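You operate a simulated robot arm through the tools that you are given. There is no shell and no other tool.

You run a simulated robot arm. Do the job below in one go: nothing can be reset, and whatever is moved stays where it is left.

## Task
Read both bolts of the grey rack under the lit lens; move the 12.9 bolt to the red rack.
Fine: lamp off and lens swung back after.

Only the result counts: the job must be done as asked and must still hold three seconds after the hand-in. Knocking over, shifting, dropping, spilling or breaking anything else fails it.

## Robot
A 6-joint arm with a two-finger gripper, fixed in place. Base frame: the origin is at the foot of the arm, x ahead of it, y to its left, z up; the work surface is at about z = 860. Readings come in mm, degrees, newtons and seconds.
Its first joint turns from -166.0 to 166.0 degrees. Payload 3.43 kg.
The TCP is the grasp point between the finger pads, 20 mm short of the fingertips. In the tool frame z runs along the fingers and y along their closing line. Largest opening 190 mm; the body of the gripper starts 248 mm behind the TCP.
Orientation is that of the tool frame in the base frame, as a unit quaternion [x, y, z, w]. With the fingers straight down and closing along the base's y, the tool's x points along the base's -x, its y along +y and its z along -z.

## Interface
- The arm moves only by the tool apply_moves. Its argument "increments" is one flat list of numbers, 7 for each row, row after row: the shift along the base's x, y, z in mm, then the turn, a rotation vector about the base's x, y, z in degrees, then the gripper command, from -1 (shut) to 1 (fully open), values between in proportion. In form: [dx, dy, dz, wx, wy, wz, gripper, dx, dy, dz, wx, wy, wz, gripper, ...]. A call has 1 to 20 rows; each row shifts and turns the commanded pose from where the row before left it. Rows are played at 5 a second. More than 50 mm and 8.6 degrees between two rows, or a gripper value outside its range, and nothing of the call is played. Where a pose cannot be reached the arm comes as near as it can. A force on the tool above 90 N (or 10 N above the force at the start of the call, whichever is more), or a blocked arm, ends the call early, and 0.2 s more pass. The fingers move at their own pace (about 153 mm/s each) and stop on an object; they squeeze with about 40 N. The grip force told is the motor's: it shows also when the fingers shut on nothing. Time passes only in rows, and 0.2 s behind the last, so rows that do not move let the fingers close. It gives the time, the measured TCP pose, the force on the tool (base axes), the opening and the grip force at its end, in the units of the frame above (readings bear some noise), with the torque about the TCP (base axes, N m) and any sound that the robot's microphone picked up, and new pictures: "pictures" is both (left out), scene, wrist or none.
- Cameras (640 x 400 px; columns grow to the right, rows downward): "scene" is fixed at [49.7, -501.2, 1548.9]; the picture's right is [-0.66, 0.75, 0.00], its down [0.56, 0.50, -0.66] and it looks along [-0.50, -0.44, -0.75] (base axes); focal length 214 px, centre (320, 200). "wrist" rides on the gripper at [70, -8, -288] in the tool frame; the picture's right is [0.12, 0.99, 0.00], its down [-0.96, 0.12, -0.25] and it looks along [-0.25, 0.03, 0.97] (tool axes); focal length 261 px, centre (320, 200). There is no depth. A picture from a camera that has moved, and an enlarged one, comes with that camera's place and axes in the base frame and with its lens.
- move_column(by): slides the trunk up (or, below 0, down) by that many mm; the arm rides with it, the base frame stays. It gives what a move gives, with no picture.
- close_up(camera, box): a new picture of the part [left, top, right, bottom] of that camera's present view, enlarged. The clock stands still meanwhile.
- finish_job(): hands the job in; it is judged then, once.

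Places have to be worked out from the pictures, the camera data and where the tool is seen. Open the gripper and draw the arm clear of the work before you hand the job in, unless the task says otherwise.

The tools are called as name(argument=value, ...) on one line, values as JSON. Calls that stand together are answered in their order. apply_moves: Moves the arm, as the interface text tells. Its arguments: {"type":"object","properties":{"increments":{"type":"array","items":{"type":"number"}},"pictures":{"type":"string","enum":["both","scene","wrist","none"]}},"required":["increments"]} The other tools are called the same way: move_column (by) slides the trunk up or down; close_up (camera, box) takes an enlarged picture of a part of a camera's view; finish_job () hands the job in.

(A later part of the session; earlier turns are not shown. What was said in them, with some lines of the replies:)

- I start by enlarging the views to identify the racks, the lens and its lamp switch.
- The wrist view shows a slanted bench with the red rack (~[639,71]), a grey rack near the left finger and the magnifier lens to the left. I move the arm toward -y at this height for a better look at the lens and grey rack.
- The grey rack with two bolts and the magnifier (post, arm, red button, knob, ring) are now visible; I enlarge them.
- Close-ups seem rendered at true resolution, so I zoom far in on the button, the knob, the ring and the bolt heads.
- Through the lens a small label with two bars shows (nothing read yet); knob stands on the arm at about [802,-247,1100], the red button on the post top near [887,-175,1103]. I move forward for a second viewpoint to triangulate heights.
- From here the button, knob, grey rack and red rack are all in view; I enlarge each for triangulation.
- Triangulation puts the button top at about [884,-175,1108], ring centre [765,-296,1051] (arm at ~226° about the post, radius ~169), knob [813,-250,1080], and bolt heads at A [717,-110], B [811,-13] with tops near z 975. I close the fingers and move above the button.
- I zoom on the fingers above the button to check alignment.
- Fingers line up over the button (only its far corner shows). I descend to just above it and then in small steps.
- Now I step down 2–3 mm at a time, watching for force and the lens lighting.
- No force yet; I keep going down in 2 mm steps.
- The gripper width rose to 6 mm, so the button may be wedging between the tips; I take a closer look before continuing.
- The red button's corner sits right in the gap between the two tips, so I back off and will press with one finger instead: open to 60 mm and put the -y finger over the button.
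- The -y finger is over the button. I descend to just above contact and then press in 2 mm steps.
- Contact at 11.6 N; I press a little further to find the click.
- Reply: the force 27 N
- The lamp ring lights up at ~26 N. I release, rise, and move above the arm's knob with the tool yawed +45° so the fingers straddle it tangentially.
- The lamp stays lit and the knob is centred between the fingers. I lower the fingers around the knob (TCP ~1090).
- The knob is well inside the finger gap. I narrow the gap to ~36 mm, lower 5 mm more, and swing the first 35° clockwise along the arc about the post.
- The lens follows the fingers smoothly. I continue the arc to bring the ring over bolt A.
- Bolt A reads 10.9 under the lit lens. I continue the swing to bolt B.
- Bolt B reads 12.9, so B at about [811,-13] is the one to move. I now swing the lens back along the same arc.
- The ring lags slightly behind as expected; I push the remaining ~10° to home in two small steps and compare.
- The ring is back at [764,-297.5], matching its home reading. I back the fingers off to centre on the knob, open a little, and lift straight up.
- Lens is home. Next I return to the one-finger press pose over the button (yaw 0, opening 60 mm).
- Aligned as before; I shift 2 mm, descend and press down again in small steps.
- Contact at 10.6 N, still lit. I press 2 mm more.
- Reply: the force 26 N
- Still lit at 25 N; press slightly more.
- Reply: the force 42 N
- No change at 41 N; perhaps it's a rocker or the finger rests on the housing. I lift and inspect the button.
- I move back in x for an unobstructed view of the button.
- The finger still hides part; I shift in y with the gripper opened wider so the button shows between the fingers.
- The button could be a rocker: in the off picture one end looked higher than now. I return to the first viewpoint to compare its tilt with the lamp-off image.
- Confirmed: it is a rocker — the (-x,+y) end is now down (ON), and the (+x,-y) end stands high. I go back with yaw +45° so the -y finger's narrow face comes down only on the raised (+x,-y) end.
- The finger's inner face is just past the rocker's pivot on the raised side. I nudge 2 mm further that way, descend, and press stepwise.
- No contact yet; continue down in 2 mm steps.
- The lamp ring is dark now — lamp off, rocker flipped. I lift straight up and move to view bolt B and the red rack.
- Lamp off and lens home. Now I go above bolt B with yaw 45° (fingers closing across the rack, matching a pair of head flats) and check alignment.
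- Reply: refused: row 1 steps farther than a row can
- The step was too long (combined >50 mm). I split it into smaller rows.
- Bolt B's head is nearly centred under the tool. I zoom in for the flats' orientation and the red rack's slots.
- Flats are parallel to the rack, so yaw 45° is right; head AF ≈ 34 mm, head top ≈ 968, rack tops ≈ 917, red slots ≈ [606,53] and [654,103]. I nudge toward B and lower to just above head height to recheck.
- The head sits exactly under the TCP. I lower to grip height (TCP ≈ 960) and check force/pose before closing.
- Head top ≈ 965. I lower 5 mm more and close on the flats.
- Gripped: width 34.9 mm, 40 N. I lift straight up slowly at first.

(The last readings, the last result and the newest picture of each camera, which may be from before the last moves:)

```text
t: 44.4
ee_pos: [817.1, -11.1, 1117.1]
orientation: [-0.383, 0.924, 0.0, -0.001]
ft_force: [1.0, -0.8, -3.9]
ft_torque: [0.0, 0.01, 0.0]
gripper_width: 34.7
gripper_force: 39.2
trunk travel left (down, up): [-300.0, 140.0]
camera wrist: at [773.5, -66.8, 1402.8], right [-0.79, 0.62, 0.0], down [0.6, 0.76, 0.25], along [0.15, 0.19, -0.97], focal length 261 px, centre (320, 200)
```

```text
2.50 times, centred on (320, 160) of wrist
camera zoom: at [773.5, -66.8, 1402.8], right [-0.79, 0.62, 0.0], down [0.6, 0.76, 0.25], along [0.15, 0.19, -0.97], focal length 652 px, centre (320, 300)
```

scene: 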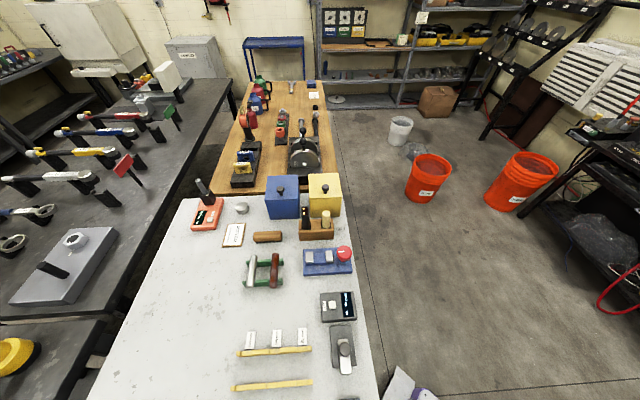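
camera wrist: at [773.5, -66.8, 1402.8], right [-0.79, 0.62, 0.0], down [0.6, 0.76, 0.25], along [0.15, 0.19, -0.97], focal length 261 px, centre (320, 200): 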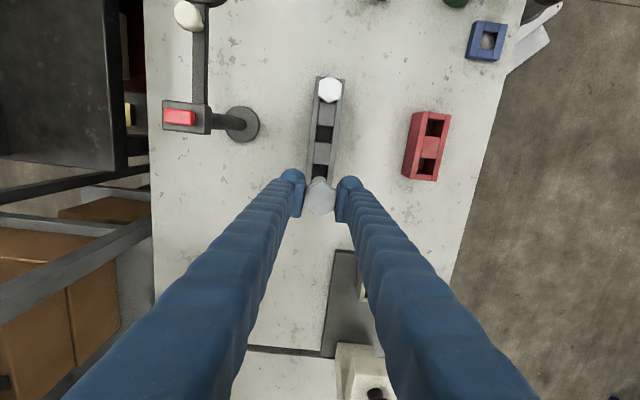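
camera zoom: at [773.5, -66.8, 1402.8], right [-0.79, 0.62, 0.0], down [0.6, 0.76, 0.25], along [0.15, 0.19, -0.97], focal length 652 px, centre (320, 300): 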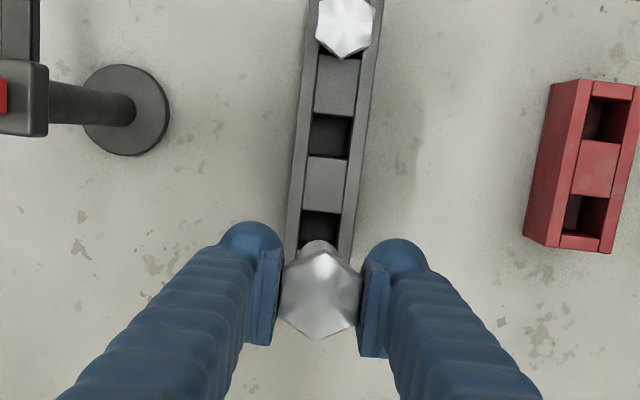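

Bolt is out and held (weight ~3.5 N). I zoom on the red rack from here to refine its slot positions.

close_up(camera="wrist", box=[395, 100, 460, 190])

close_up(camera="wrist", box=[290, 70, 360, 180])

```text
4.44 times, centred on (428, 145) of wrist
camera zoom: at [773.5, -66.8, 1402.8], right [-0.79, 0.62, 0.0], down [0.6, 0.76, 0.25], along [0.15, 0.19, -0.97], focal length 1158 px, centre (-158, 444)
```

zoom: 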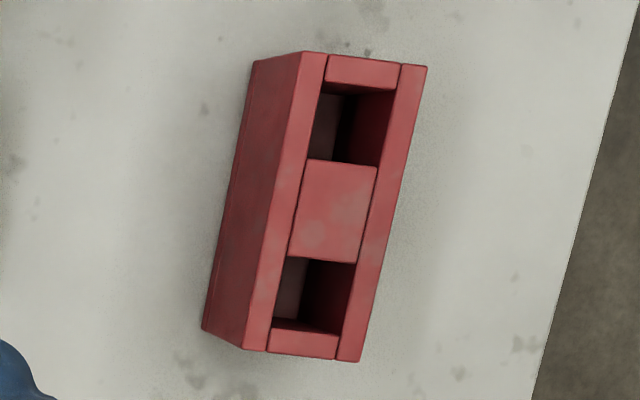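

```text
3.64 times, centred on (325, 125) of wrist
camera zoom: at [773.5, -66.8, 1402.8], right [-0.79, 0.62, 0.0], down [0.6, 0.76, 0.25], along [0.15, 0.19, -0.97], focal length 948 px, centre (302, 473)
```

zoom: 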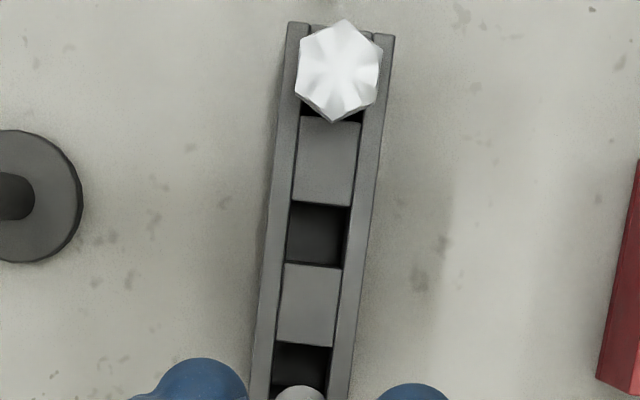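

Slot 2 of the red rack comes out at about [655,103] (rack top ≈ 917), consistent across two views. I carry the bolt there at this height.

apply_moves(increments=[-32.4, 23, 0, 0, 0, 0, -1, -32.4, 23, 0, 0, 0, 0, -1, -32.4, 23, 0, 0, 0, 0, -1, -32.4, 23, 0, 0, 0, 0, -1, -32.4, 22.7, 0, 0, 0, 0, -1, 0, 0, 0, 0, 0, 0, -1], pictures="wrist")

close_up(camera="wrist", box=[260, 80, 380, 230])

```text
t: 45.8
ee_pos: [654.2, 100.9, 1117.7]
orientation: [-0.383, 0.924, 0.001, -0.001]
ft_force: [0.6, 0.6, -3.9]
ft_torque: [-0.03, 0.06, -0.01]
gripper_width: 34.9
gripper_force: 40.4
trunk travel left (down, up): [-300.0, 140.0]
camera wrist: at [611.1, 46.8, 1403.3], right [-0.79, 0.62, 0.0], down [0.6, 0.76, 0.25], along [0.15, 0.19, -0.97], focal length 261 px, centre (320, 200)
```

wrist: 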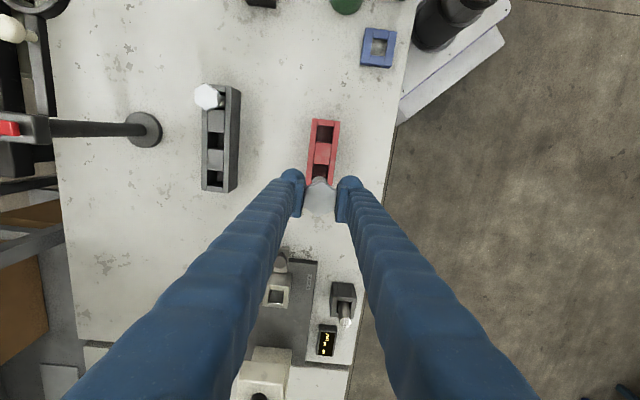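

```text
2.67 times, centred on (320, 155) of wrist
camera zoom: at [611.1, 46.8, 1403.3], right [-0.79, 0.62, 0.0], down [0.6, 0.76, 0.25], along [0.15, 0.19, -0.97], focal length 695 px, centre (320, 320)
```

zoom: 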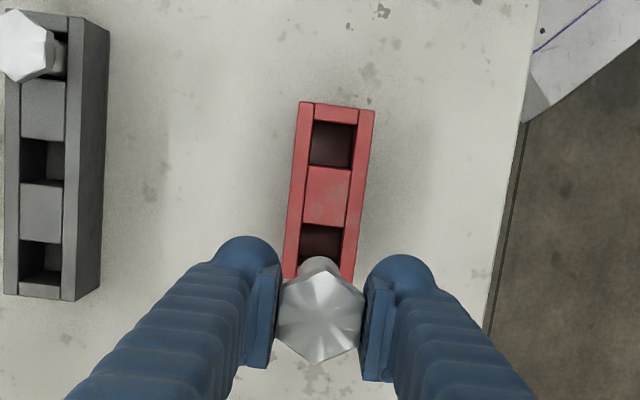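

close_up(camera="wrist", box=[295, 112, 355, 190])

```text
5.13 times, centred on (325, 151) of wrist
camera zoom: at [611.1, 46.8, 1403.3], right [-0.79, 0.62, 0.0], down [0.6, 0.76, 0.25], along [0.15, 0.19, -0.97], focal length 1337 px, centre (294, 451)
```

zoom: 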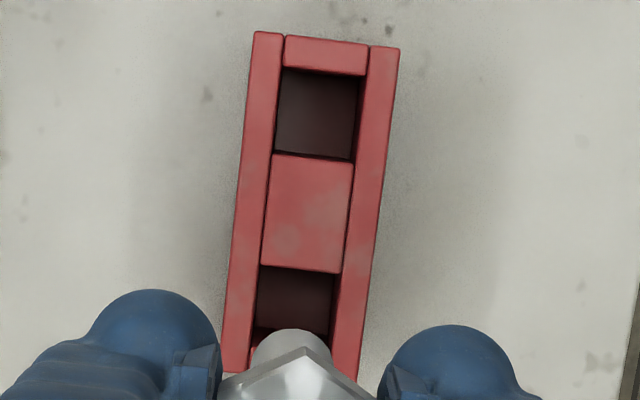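

The bolt's shank hangs centred on the tool axis and slot 2 is at ≈[654.5,103.5]; I correct by ~1.4 mm in y and descend to just above the rack.

apply_moves(increments=[-0.4, 1.4, -40, 0, 0, 0, -1, 0, 0, -40, 0, 0, 0, -1, 0, 0, -15, 0, 0, 0, -1, 0, 0, 0, 0, 0, 0, -1], pictures="wrist")

close_up(camera="wrist", box=[290, 110, 360, 200])

```text
t: 46.8
ee_pos: [654.5, 103.5, 1021.4]
orientation: [-0.382, 0.924, 0.0, 0.001]
ft_force: [-0.4, 0.4, -3.5]
ft_torque: [-0.04, 0.0, -0.01]
gripper_width: 35.0
gripper_force: 40.4
trunk travel left (down, up): [-300.0, 140.0]
camera wrist: at [611.0, 48.1, 1307.5], right [-0.79, 0.62, 0.0], down [0.6, 0.76, 0.25], along [0.15, 0.19, -0.97], focal length 261 px, centre (320, 200)
```

wrist: 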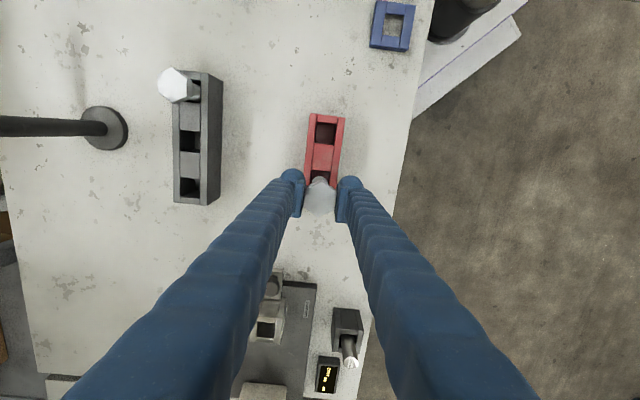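

```text
4.44 times, centred on (325, 155) of wrist
camera zoom: at [611.0, 48.1, 1307.5], right [-0.79, 0.62, 0.0], down [0.6, 0.76, 0.25], along [0.15, 0.19, -0.97], focal length 1158 px, centre (298, 400)
```

zoom: 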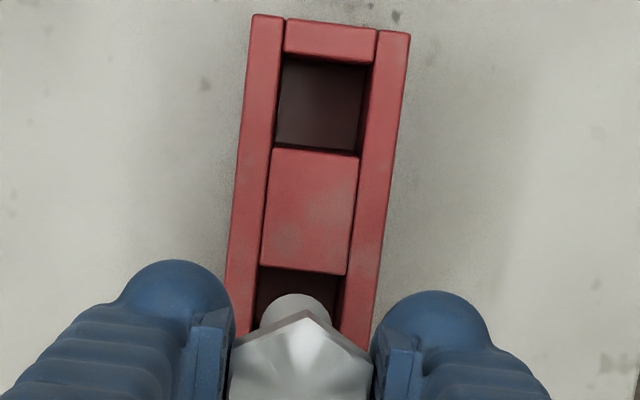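

Shank and slot differ by about 1 mm; I apply a -1 mm x correction and lower to where the shank tip enters the slot, checking force.

apply_moves(increments=[-1, 0, -15, 0, 0, 0, -1, 0, 0, -10, 0, 0, 0, -1, 0, 0, -8, 0, 0, 0, -1, 0, 0, 0, 0, 0, 0, -1], pictures="wrist")

close_up(camera="wrist", box=[290, 110, 360, 200])

```text
t: 47.8
ee_pos: [652.1, 105.2, 988.7]
orientation: [-0.382, 0.924, 0.0, 0.0]
ft_force: [-0.2, 0.8, -3.9]
ft_torque: [-0.01, 0.02, 0.01]
gripper_width: 34.9
gripper_force: 40.3
trunk travel left (down, up): [-300.0, 140.0]
camera wrist: at [609.4, 49.5, 1274.3], right [-0.79, 0.62, 0.0], down [0.6, 0.76, 0.25], along [0.15, 0.19, -0.97], focal length 261 px, centre (320, 200)
```

wrist: 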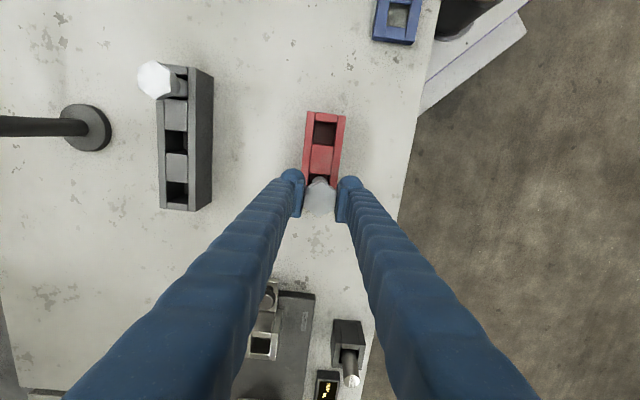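

```text
4.44 times, centred on (325, 155) of wrist
camera zoom: at [609.4, 49.5, 1274.3], right [-0.79, 0.62, 0.0], down [0.6, 0.76, 0.25], along [0.15, 0.19, -0.97], focal length 1158 px, centre (298, 400)
```

zoom: 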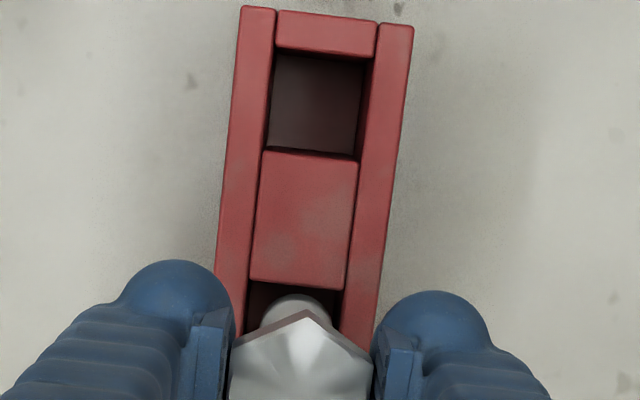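

The shank tip is at the slot mouth, laterally centred with ~1 mm to go lengthwise. I shift slightly and continue down, watching force.

apply_moves(increments=[-0.5, -0.7, -4, 0, 0, 0, -1, 0, 0, -4, 0, 0, 0, -1, 0, 0, -4, 0, 0, 0, -1, 0, 0, 0, 0, 0, 0, -1], pictures="wrist")

close_up(camera="wrist", box=[290, 110, 360, 200])

```text
t: 48.8
ee_pos: [652.7, 103.7, 975.7]
orientation: [-0.384, 0.924, 0.0, -0.001]
ft_force: [-0.2, -0.3, -3.6]
ft_torque: [-0.01, -0.04, 0.02]
gripper_width: 34.7
gripper_force: 40.4
trunk travel left (down, up): [-300.0, 140.0]
camera wrist: at [608.8, 48.3, 1262.2], right [-0.79, 0.62, 0.0], down [0.6, 0.76, 0.25], along [0.15, 0.19, -0.97], focal length 261 px, centre (320, 200)
```

wrist: 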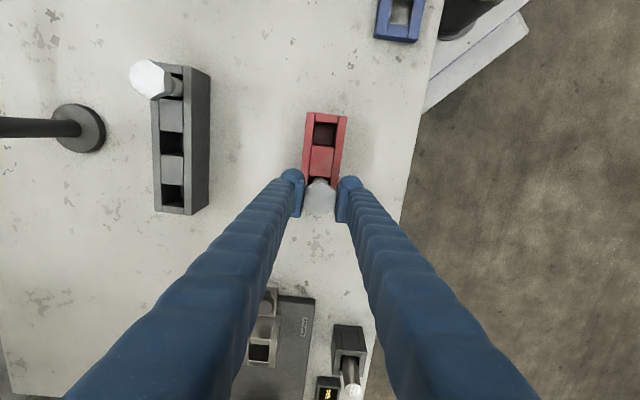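

```text
4.44 times, centred on (325, 155) of wrist
camera zoom: at [608.8, 48.3, 1262.2], right [-0.79, 0.62, 0.0], down [0.6, 0.76, 0.25], along [0.15, 0.19, -0.97], focal length 1158 px, centre (298, 400)
```

zoom: 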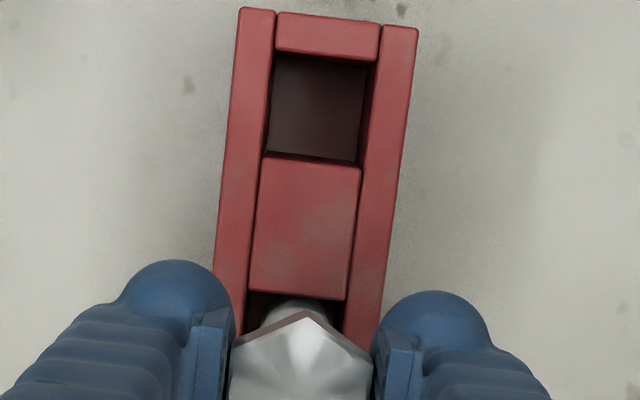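

No contact force; the shank is entering the slot. I go on down in small steps.

apply_moves(increments=[0, 0, -4, 0, 0, 0, -1, 0, 0, -4, 0, 0, 0, -1, 0, 0, -4, 0, 0, 0, -1, 0, 0, -2, 0, 0, 0, -1, 0, 0, 0, 0, 0, 0, -1], pictures="wrist")

close_up(camera="wrist", box=[290, 110, 360, 200])

```text
t: 50.0
ee_pos: [652.7, 103.4, 963.9]
orientation: [-0.383, 0.924, -0.001, 0.0]
ft_force: [0.2, 0.3, -5.7]
ft_torque: [0.0, 0.01, 0.0]
gripper_width: 34.9
gripper_force: 40.6
trunk travel left (down, up): [-300.0, 140.0]
camera wrist: at [609.1, 48.3, 1249.6], right [-0.79, 0.62, 0.0], down [0.6, 0.76, 0.25], along [0.15, 0.19, -0.97], focal length 261 px, centre (320, 200)
```

wrist: 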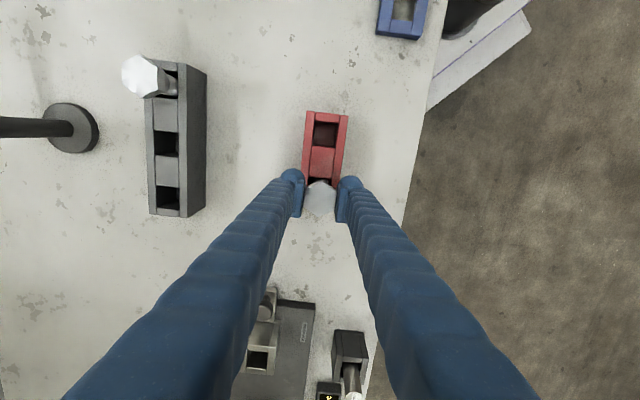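

```text
4.44 times, centred on (325, 155) of wrist
camera zoom: at [609.1, 48.3, 1249.6], right [-0.79, 0.62, 0.0], down [0.6, 0.76, 0.25], along [0.15, 0.19, -0.97], focal length 1158 px, centre (298, 400)
```

zoom: 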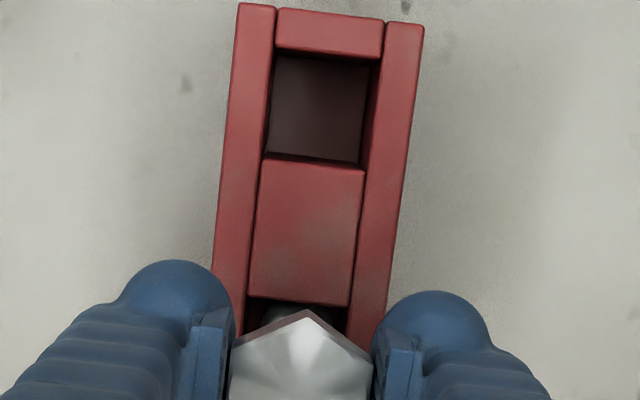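

Still no contact at TCP ≈ 962; picking height was ≈ 955.5. I lower the rest in 1–2 mm steps.

apply_moves(increments=[0, 0, -2, 0, 0, 0, -1, 0, 0, -2, 0, 0, 0, -1, 0, 0, -1, 0, 0, 0, -1, 0, 0, 0, 0, 0, 0, -1], pictures="none")

```text
t: 51.0
ee_pos: [651.3, 104.0, 958.3]
orientation: [-0.382, 0.924, 0.0, -0.001]
ft_force: [-0.3, 0.1, -3.6]
ft_torque: [0.02, 0.02, 0.0]
gripper_width: 35.0
gripper_force: 40.6
trunk travel left (down, up): [-300.0, 140.0]
```

apply_moves(increments=[0, 0, -1, 0, 0, 0, -1, 0, 0, 0, 0, 0, 0, -1], pictures="none")

```text
t: 51.6
ee_pos: [651.6, 103.6, 957.3]
orientation: [-0.383, 0.924, 0.0, 0.0]
ft_force: [-0.8, -0.1, -1.4]
ft_torque: [-0.03, 0.03, -0.02]
gripper_width: 34.9
gripper_force: 39.8
trunk travel left (down, up): [-300.0, 140.0]
```

Weight is starting to come off the gripper (−1.4 N): the bolt is touching the floor of the slot. One more half-millimetre to confirm.

apply_moves(increments=[0, 0, -0.6, 0, 0, 0, -1, 0, 0, 0, 0, 0, 0, -1], pictures="wrist")

close_up(camera="wrist", box=[270, 110, 380, 230])

```text
t: 52.2
ee_pos: [651.5, 103.0, 957.7]
orientation: [-0.383, 0.924, 0.001, 0.0]
ft_force: [-0.6, 0.4, 6.3]
ft_torque: [0.08, 0.14, 0.02]
gripper_width: 34.7
gripper_force: 40.3
trunk travel left (down, up): [-300.0, 140.0]
camera wrist: at [608.4, 48.9, 1243.3], right [-0.79, 0.62, 0.0], down [0.6, 0.76, 0.25], along [0.15, 0.19, -0.97], focal length 261 px, centre (320, 200)
```

wrist: 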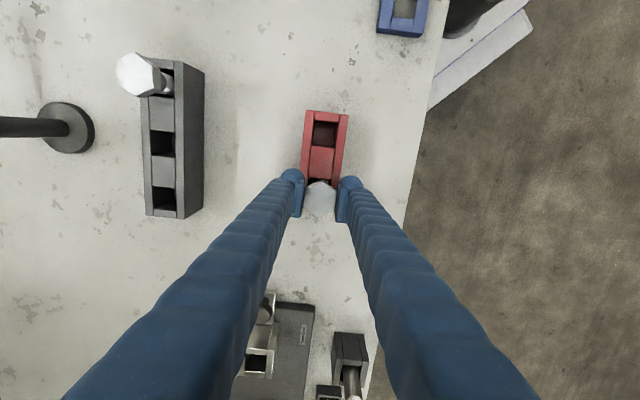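

```text
3.33 times, centred on (325, 170) of wrist
camera zoom: at [608.4, 48.9, 1243.3], right [-0.79, 0.62, 0.0], down [0.6, 0.76, 0.25], along [0.15, 0.19, -0.97], focal length 869 px, centre (303, 300)
```

zoom: 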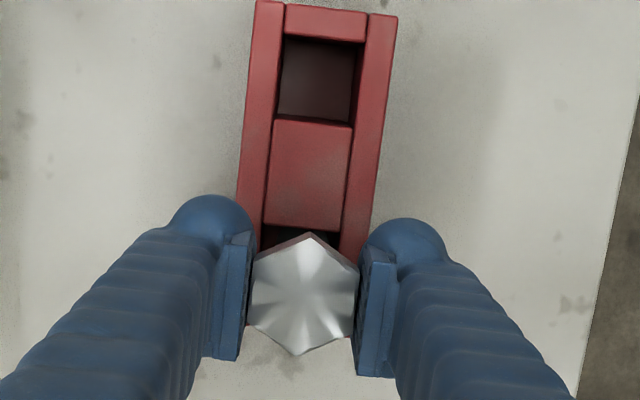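

The bolt rests on the slot floor (+6 N) at the same height as in the grey rack. I open the fingers gently, wait, and look.

apply_moves(increments=[0, 0, 0.6, 0, 0, 0, -0.55, 0, 0, 0, 0, 0, 0, -0.4, 0, 0, 0, 0, 0, 0, -0.158, 0, 0, 0, 0, 0, 0, -0.158], pictures="wrist")

close_up(camera="wrist", box=[270, 110, 380, 230])

```text
t: 53.2
ee_pos: [652.2, 104.2, 955.7]
orientation: [-0.382, 0.924, 0.0, 0.0]
ft_force: [-0.5, -0.2, 0.1]
ft_torque: [0.0, 0.01, -0.01]
gripper_width: 80.3
gripper_force: 0.1
trunk travel left (down, up): [-300.0, 140.0]
camera wrist: at [608.4, 48.5, 1243.0], right [-0.79, 0.62, 0.0], down [0.6, 0.76, 0.25], along [0.15, 0.19, -0.97], focal length 261 px, centre (320, 200)
```

wrist: 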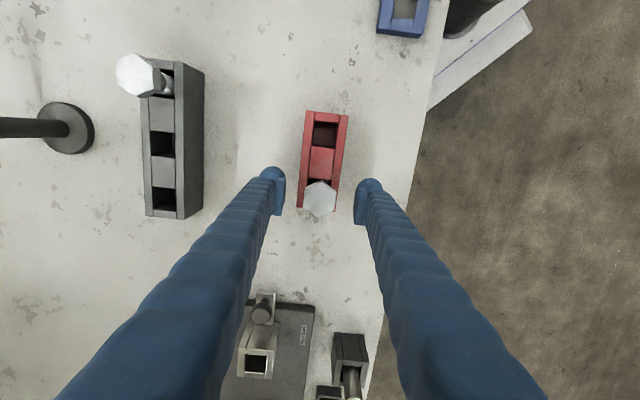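

```text
3.33 times, centred on (325, 170) of wrist
camera zoom: at [608.4, 48.5, 1243.0], right [-0.79, 0.62, 0.0], down [0.6, 0.76, 0.25], along [0.15, 0.19, -0.97], focal length 869 px, centre (303, 300)
```

zoom: 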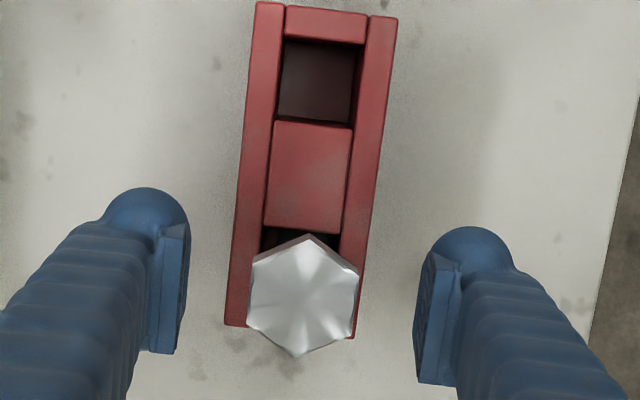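

The bolt stands upright and steady in the red rack's slot. I raise the arm straight up and then back off to verify the whole scene.

apply_moves(increments=[0, 0, 20, 0, 0, 0, -0.158, 0, 0, 40, 0, 0, 0, -0.158, 0, 0, 45, 0, 0, 0, -0.158, 0, 0, 45, 0, 0, 0, -0.158, 0, 0, 45, 0, 0, 0, -0.158, 0, -20, 45, 0, 0, -7.5, 0.2, 0, -25, 40, 0, 0, -7.5, 0.6, 0, -40, 20, 0, 0, -7.5, 1, 0, -40, 20, 0, 0, -7.5, 1, 0, -40, 0, 0, 0, -7.5, 1, 0, -40, 0, 0, 0, -7.5, 1, 0, 0, 0, 0, 0, 0, 1], pictures="both")

close_up(camera="wrist", box=[200, 100, 440, 280])

```text
t: 55.8
ee_pos: [649.9, -102.1, 1276.0]
orientation: [0.0, 1.0, 0.0, 0.0]
ft_force: [-0.7, -1.1, 0.5]
ft_torque: [0.06, 0.01, -0.02]
gripper_width: 190.0
gripper_force: 0.0
trunk travel left (down, up): [-300.0, 140.0]
camera wrist: at [580.5, -110.7, 1562.3], right [-0.12, 0.99, 0.0], down [0.96, 0.11, 0.25], along [0.24, 0.03, -0.97], focal length 261 px, centre (320, 200)
```

scene: 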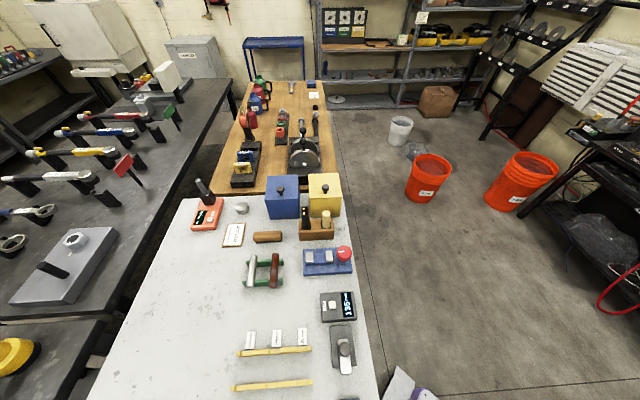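
wrist: 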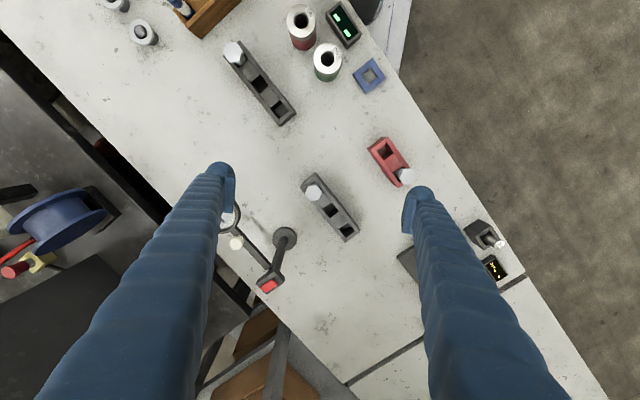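

```text
2.22 times, centred on (320, 190) of wrist
camera zoom: at [580.5, -110.7, 1562.3], right [-0.12, 0.99, 0.0], down [0.96, 0.11, 0.25], along [0.24, 0.03, -0.97], focal length 579 px, centre (320, 222)
```

zoom: 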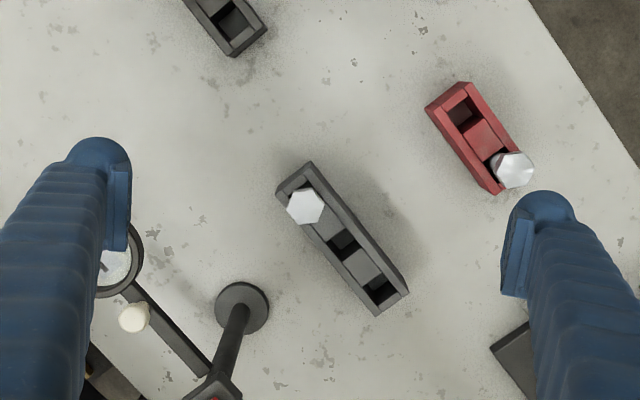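

Bolt in the red rack, 10.9 bolt still in the grey rack. I move to my earlier viewpoint to confirm that the lens is at its original place and dark.

apply_moves(increments=[-34, -18, 7, 0, 0, 0, 1, -33.5, -18, 6, 0, 0, 0, 1, 0, 0, 0, 0, 0, 0, 1], pictures="wrist")

close_up(camera="wrist", box=[210, 190, 370, 340])

close_up(camera="wrist", box=[270, 290, 302, 325])

```text
t: 56.6
ee_pos: [583.2, -135.9, 1289.8]
orientation: [-0.001, 1.0, 0.0, -0.002]
ft_force: [0.1, 0.1, -0.3]
ft_torque: [0.03, -0.02, 0.0]
gripper_width: 190.1
gripper_force: 0.1
trunk travel left (down, up): [-300.0, 140.0]
camera wrist: at [514.6, -143.6, 1575.1], right [-0.12, 0.99, 0.0], down [0.96, 0.12, 0.25], along [0.24, 0.03, -0.97], focal length 261 px, centre (320, 200)
```

wrist: 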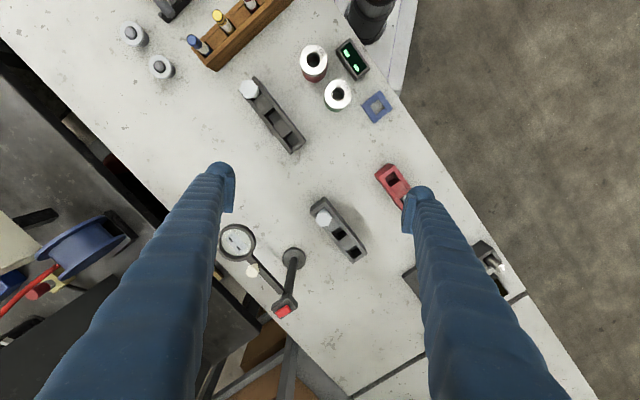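

```text
2.67 times, centred on (290, 265) of wrist
camera zoom: at [514.6, -143.6, 1575.1], right [-0.12, 0.99, 0.0], down [0.96, 0.12, 0.25], along [0.24, 0.03, -0.97], focal length 695 px, centre (400, 27)
```

zoom: 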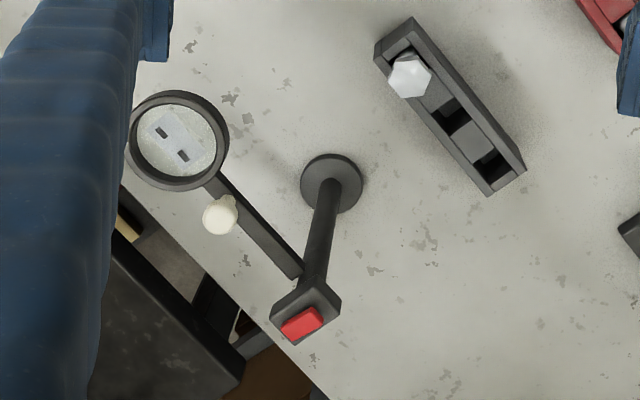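

```text
11.43 times, centred on (286, 308) of wrist
camera zoom: at [514.6, -143.6, 1575.1], right [-0.12, 0.99, 0.0], down [0.96, 0.12, 0.25], along [0.24, 0.03, -0.97], focal length 2979 px, centre (709, -1029)
```

zoom: 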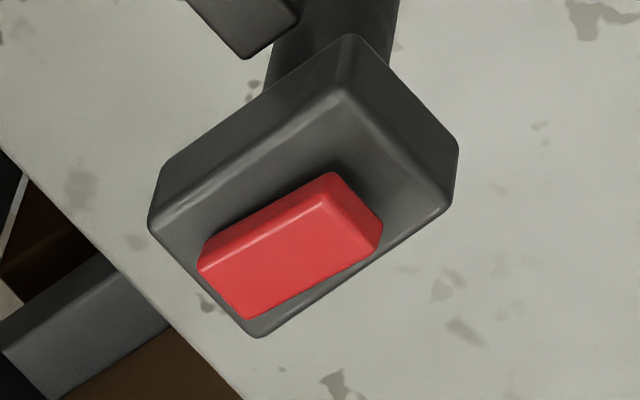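

Lens position and rocker match the original off state. I return the arm to its starting pose, which gives a clear last look at the red rack.

apply_moves(increments=[0, 49, 0, 0, 0, 0, 1, 0, 49, 0, 0, 0, 0, 1, 0, 49, 0, 0, 0, 0, 1, 0, 49, 0, 0, 0, 0, 1, 0, 49, 0, 0, 0, 0, 1, 0, 49, 0, 0, 0, 0, 1, 0, 0, 0, 0, 0, 0, 1, 0, 0, 0, 0, 0, 0, 1, 0, 0, 0, 0, 0, 0, 1], pictures="wrist")

close_up(camera="wrist", box=[200, 130, 440, 280])

```text
t: 58.6
ee_pos: [584.2, 159.2, 1289.9]
orientation: [0.0, 1.0, 0.0, 0.0]
ft_force: [-0.7, 0.9, -0.4]
ft_torque: [-0.09, 0.01, -0.02]
gripper_width: 190.1
gripper_force: 0.0
trunk travel left (down, up): [-300.0, 140.0]
camera wrist: at [513.6, 150.5, 1575.9], right [-0.12, 0.99, 0.0], down [0.96, 0.12, 0.25], along [0.25, 0.03, -0.97], focal length 261 px, centre (320, 200)
```

wrist: 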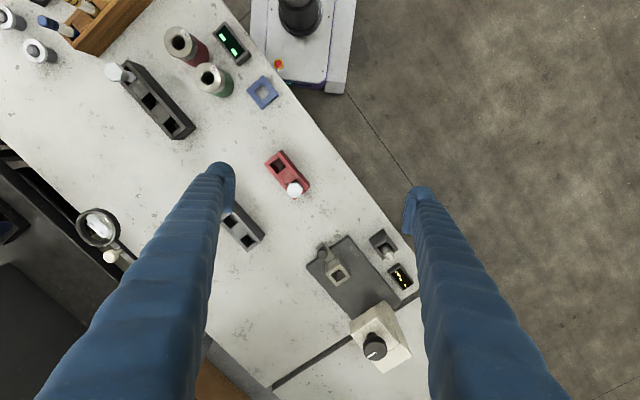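

```text
2.67 times, centred on (320, 205) of wrist
camera zoom: at [513.6, 150.5, 1575.9], right [-0.12, 0.99, 0.0], down [0.96, 0.12, 0.25], along [0.25, 0.03, -0.97], focal length 695 px, centre (320, 187)
```

zoom: 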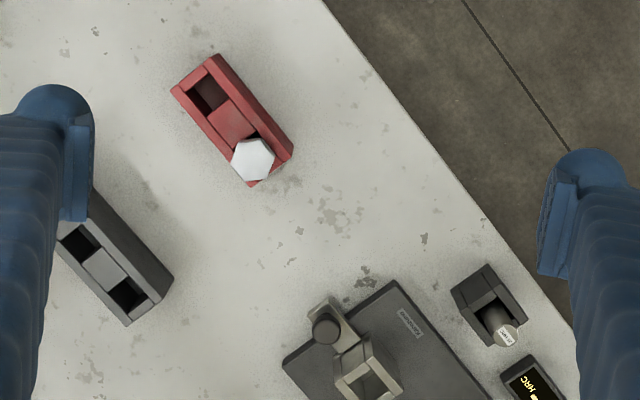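

The 12.9 bolt stands upright in the red rack, which hasn't shifted. The 10.9 bolt is still in the grey rack, the lamp is off, the lens is back home and the arm is clear with the gripper open. I hand the job in.

finish_job()

```text
The job is handed in.
```

I read both grey-rack bolts under the lit lens and moved the 12.9 bolt to the red rack; the job is handed in.

- **Readings:** one end bolt reads 10.9 and stays in the grey rack. The other reads 12.9.
- **Move:** the 12.9 bolt stands upright in one of the red rack's two slots. The last pictures show neither rack shifted.
- **Lamp:** it is off. The button is a rocker, so switching off meant pressing its other end. My first try, on the wrong part of the rocker, reached about 41 N and did nothing.
- **Lens:** it is swung back to where it started, matching the original view to within about a millimetre or two.
- **Arm:** it is back at its starting pose with the gripper open, clear of the work.
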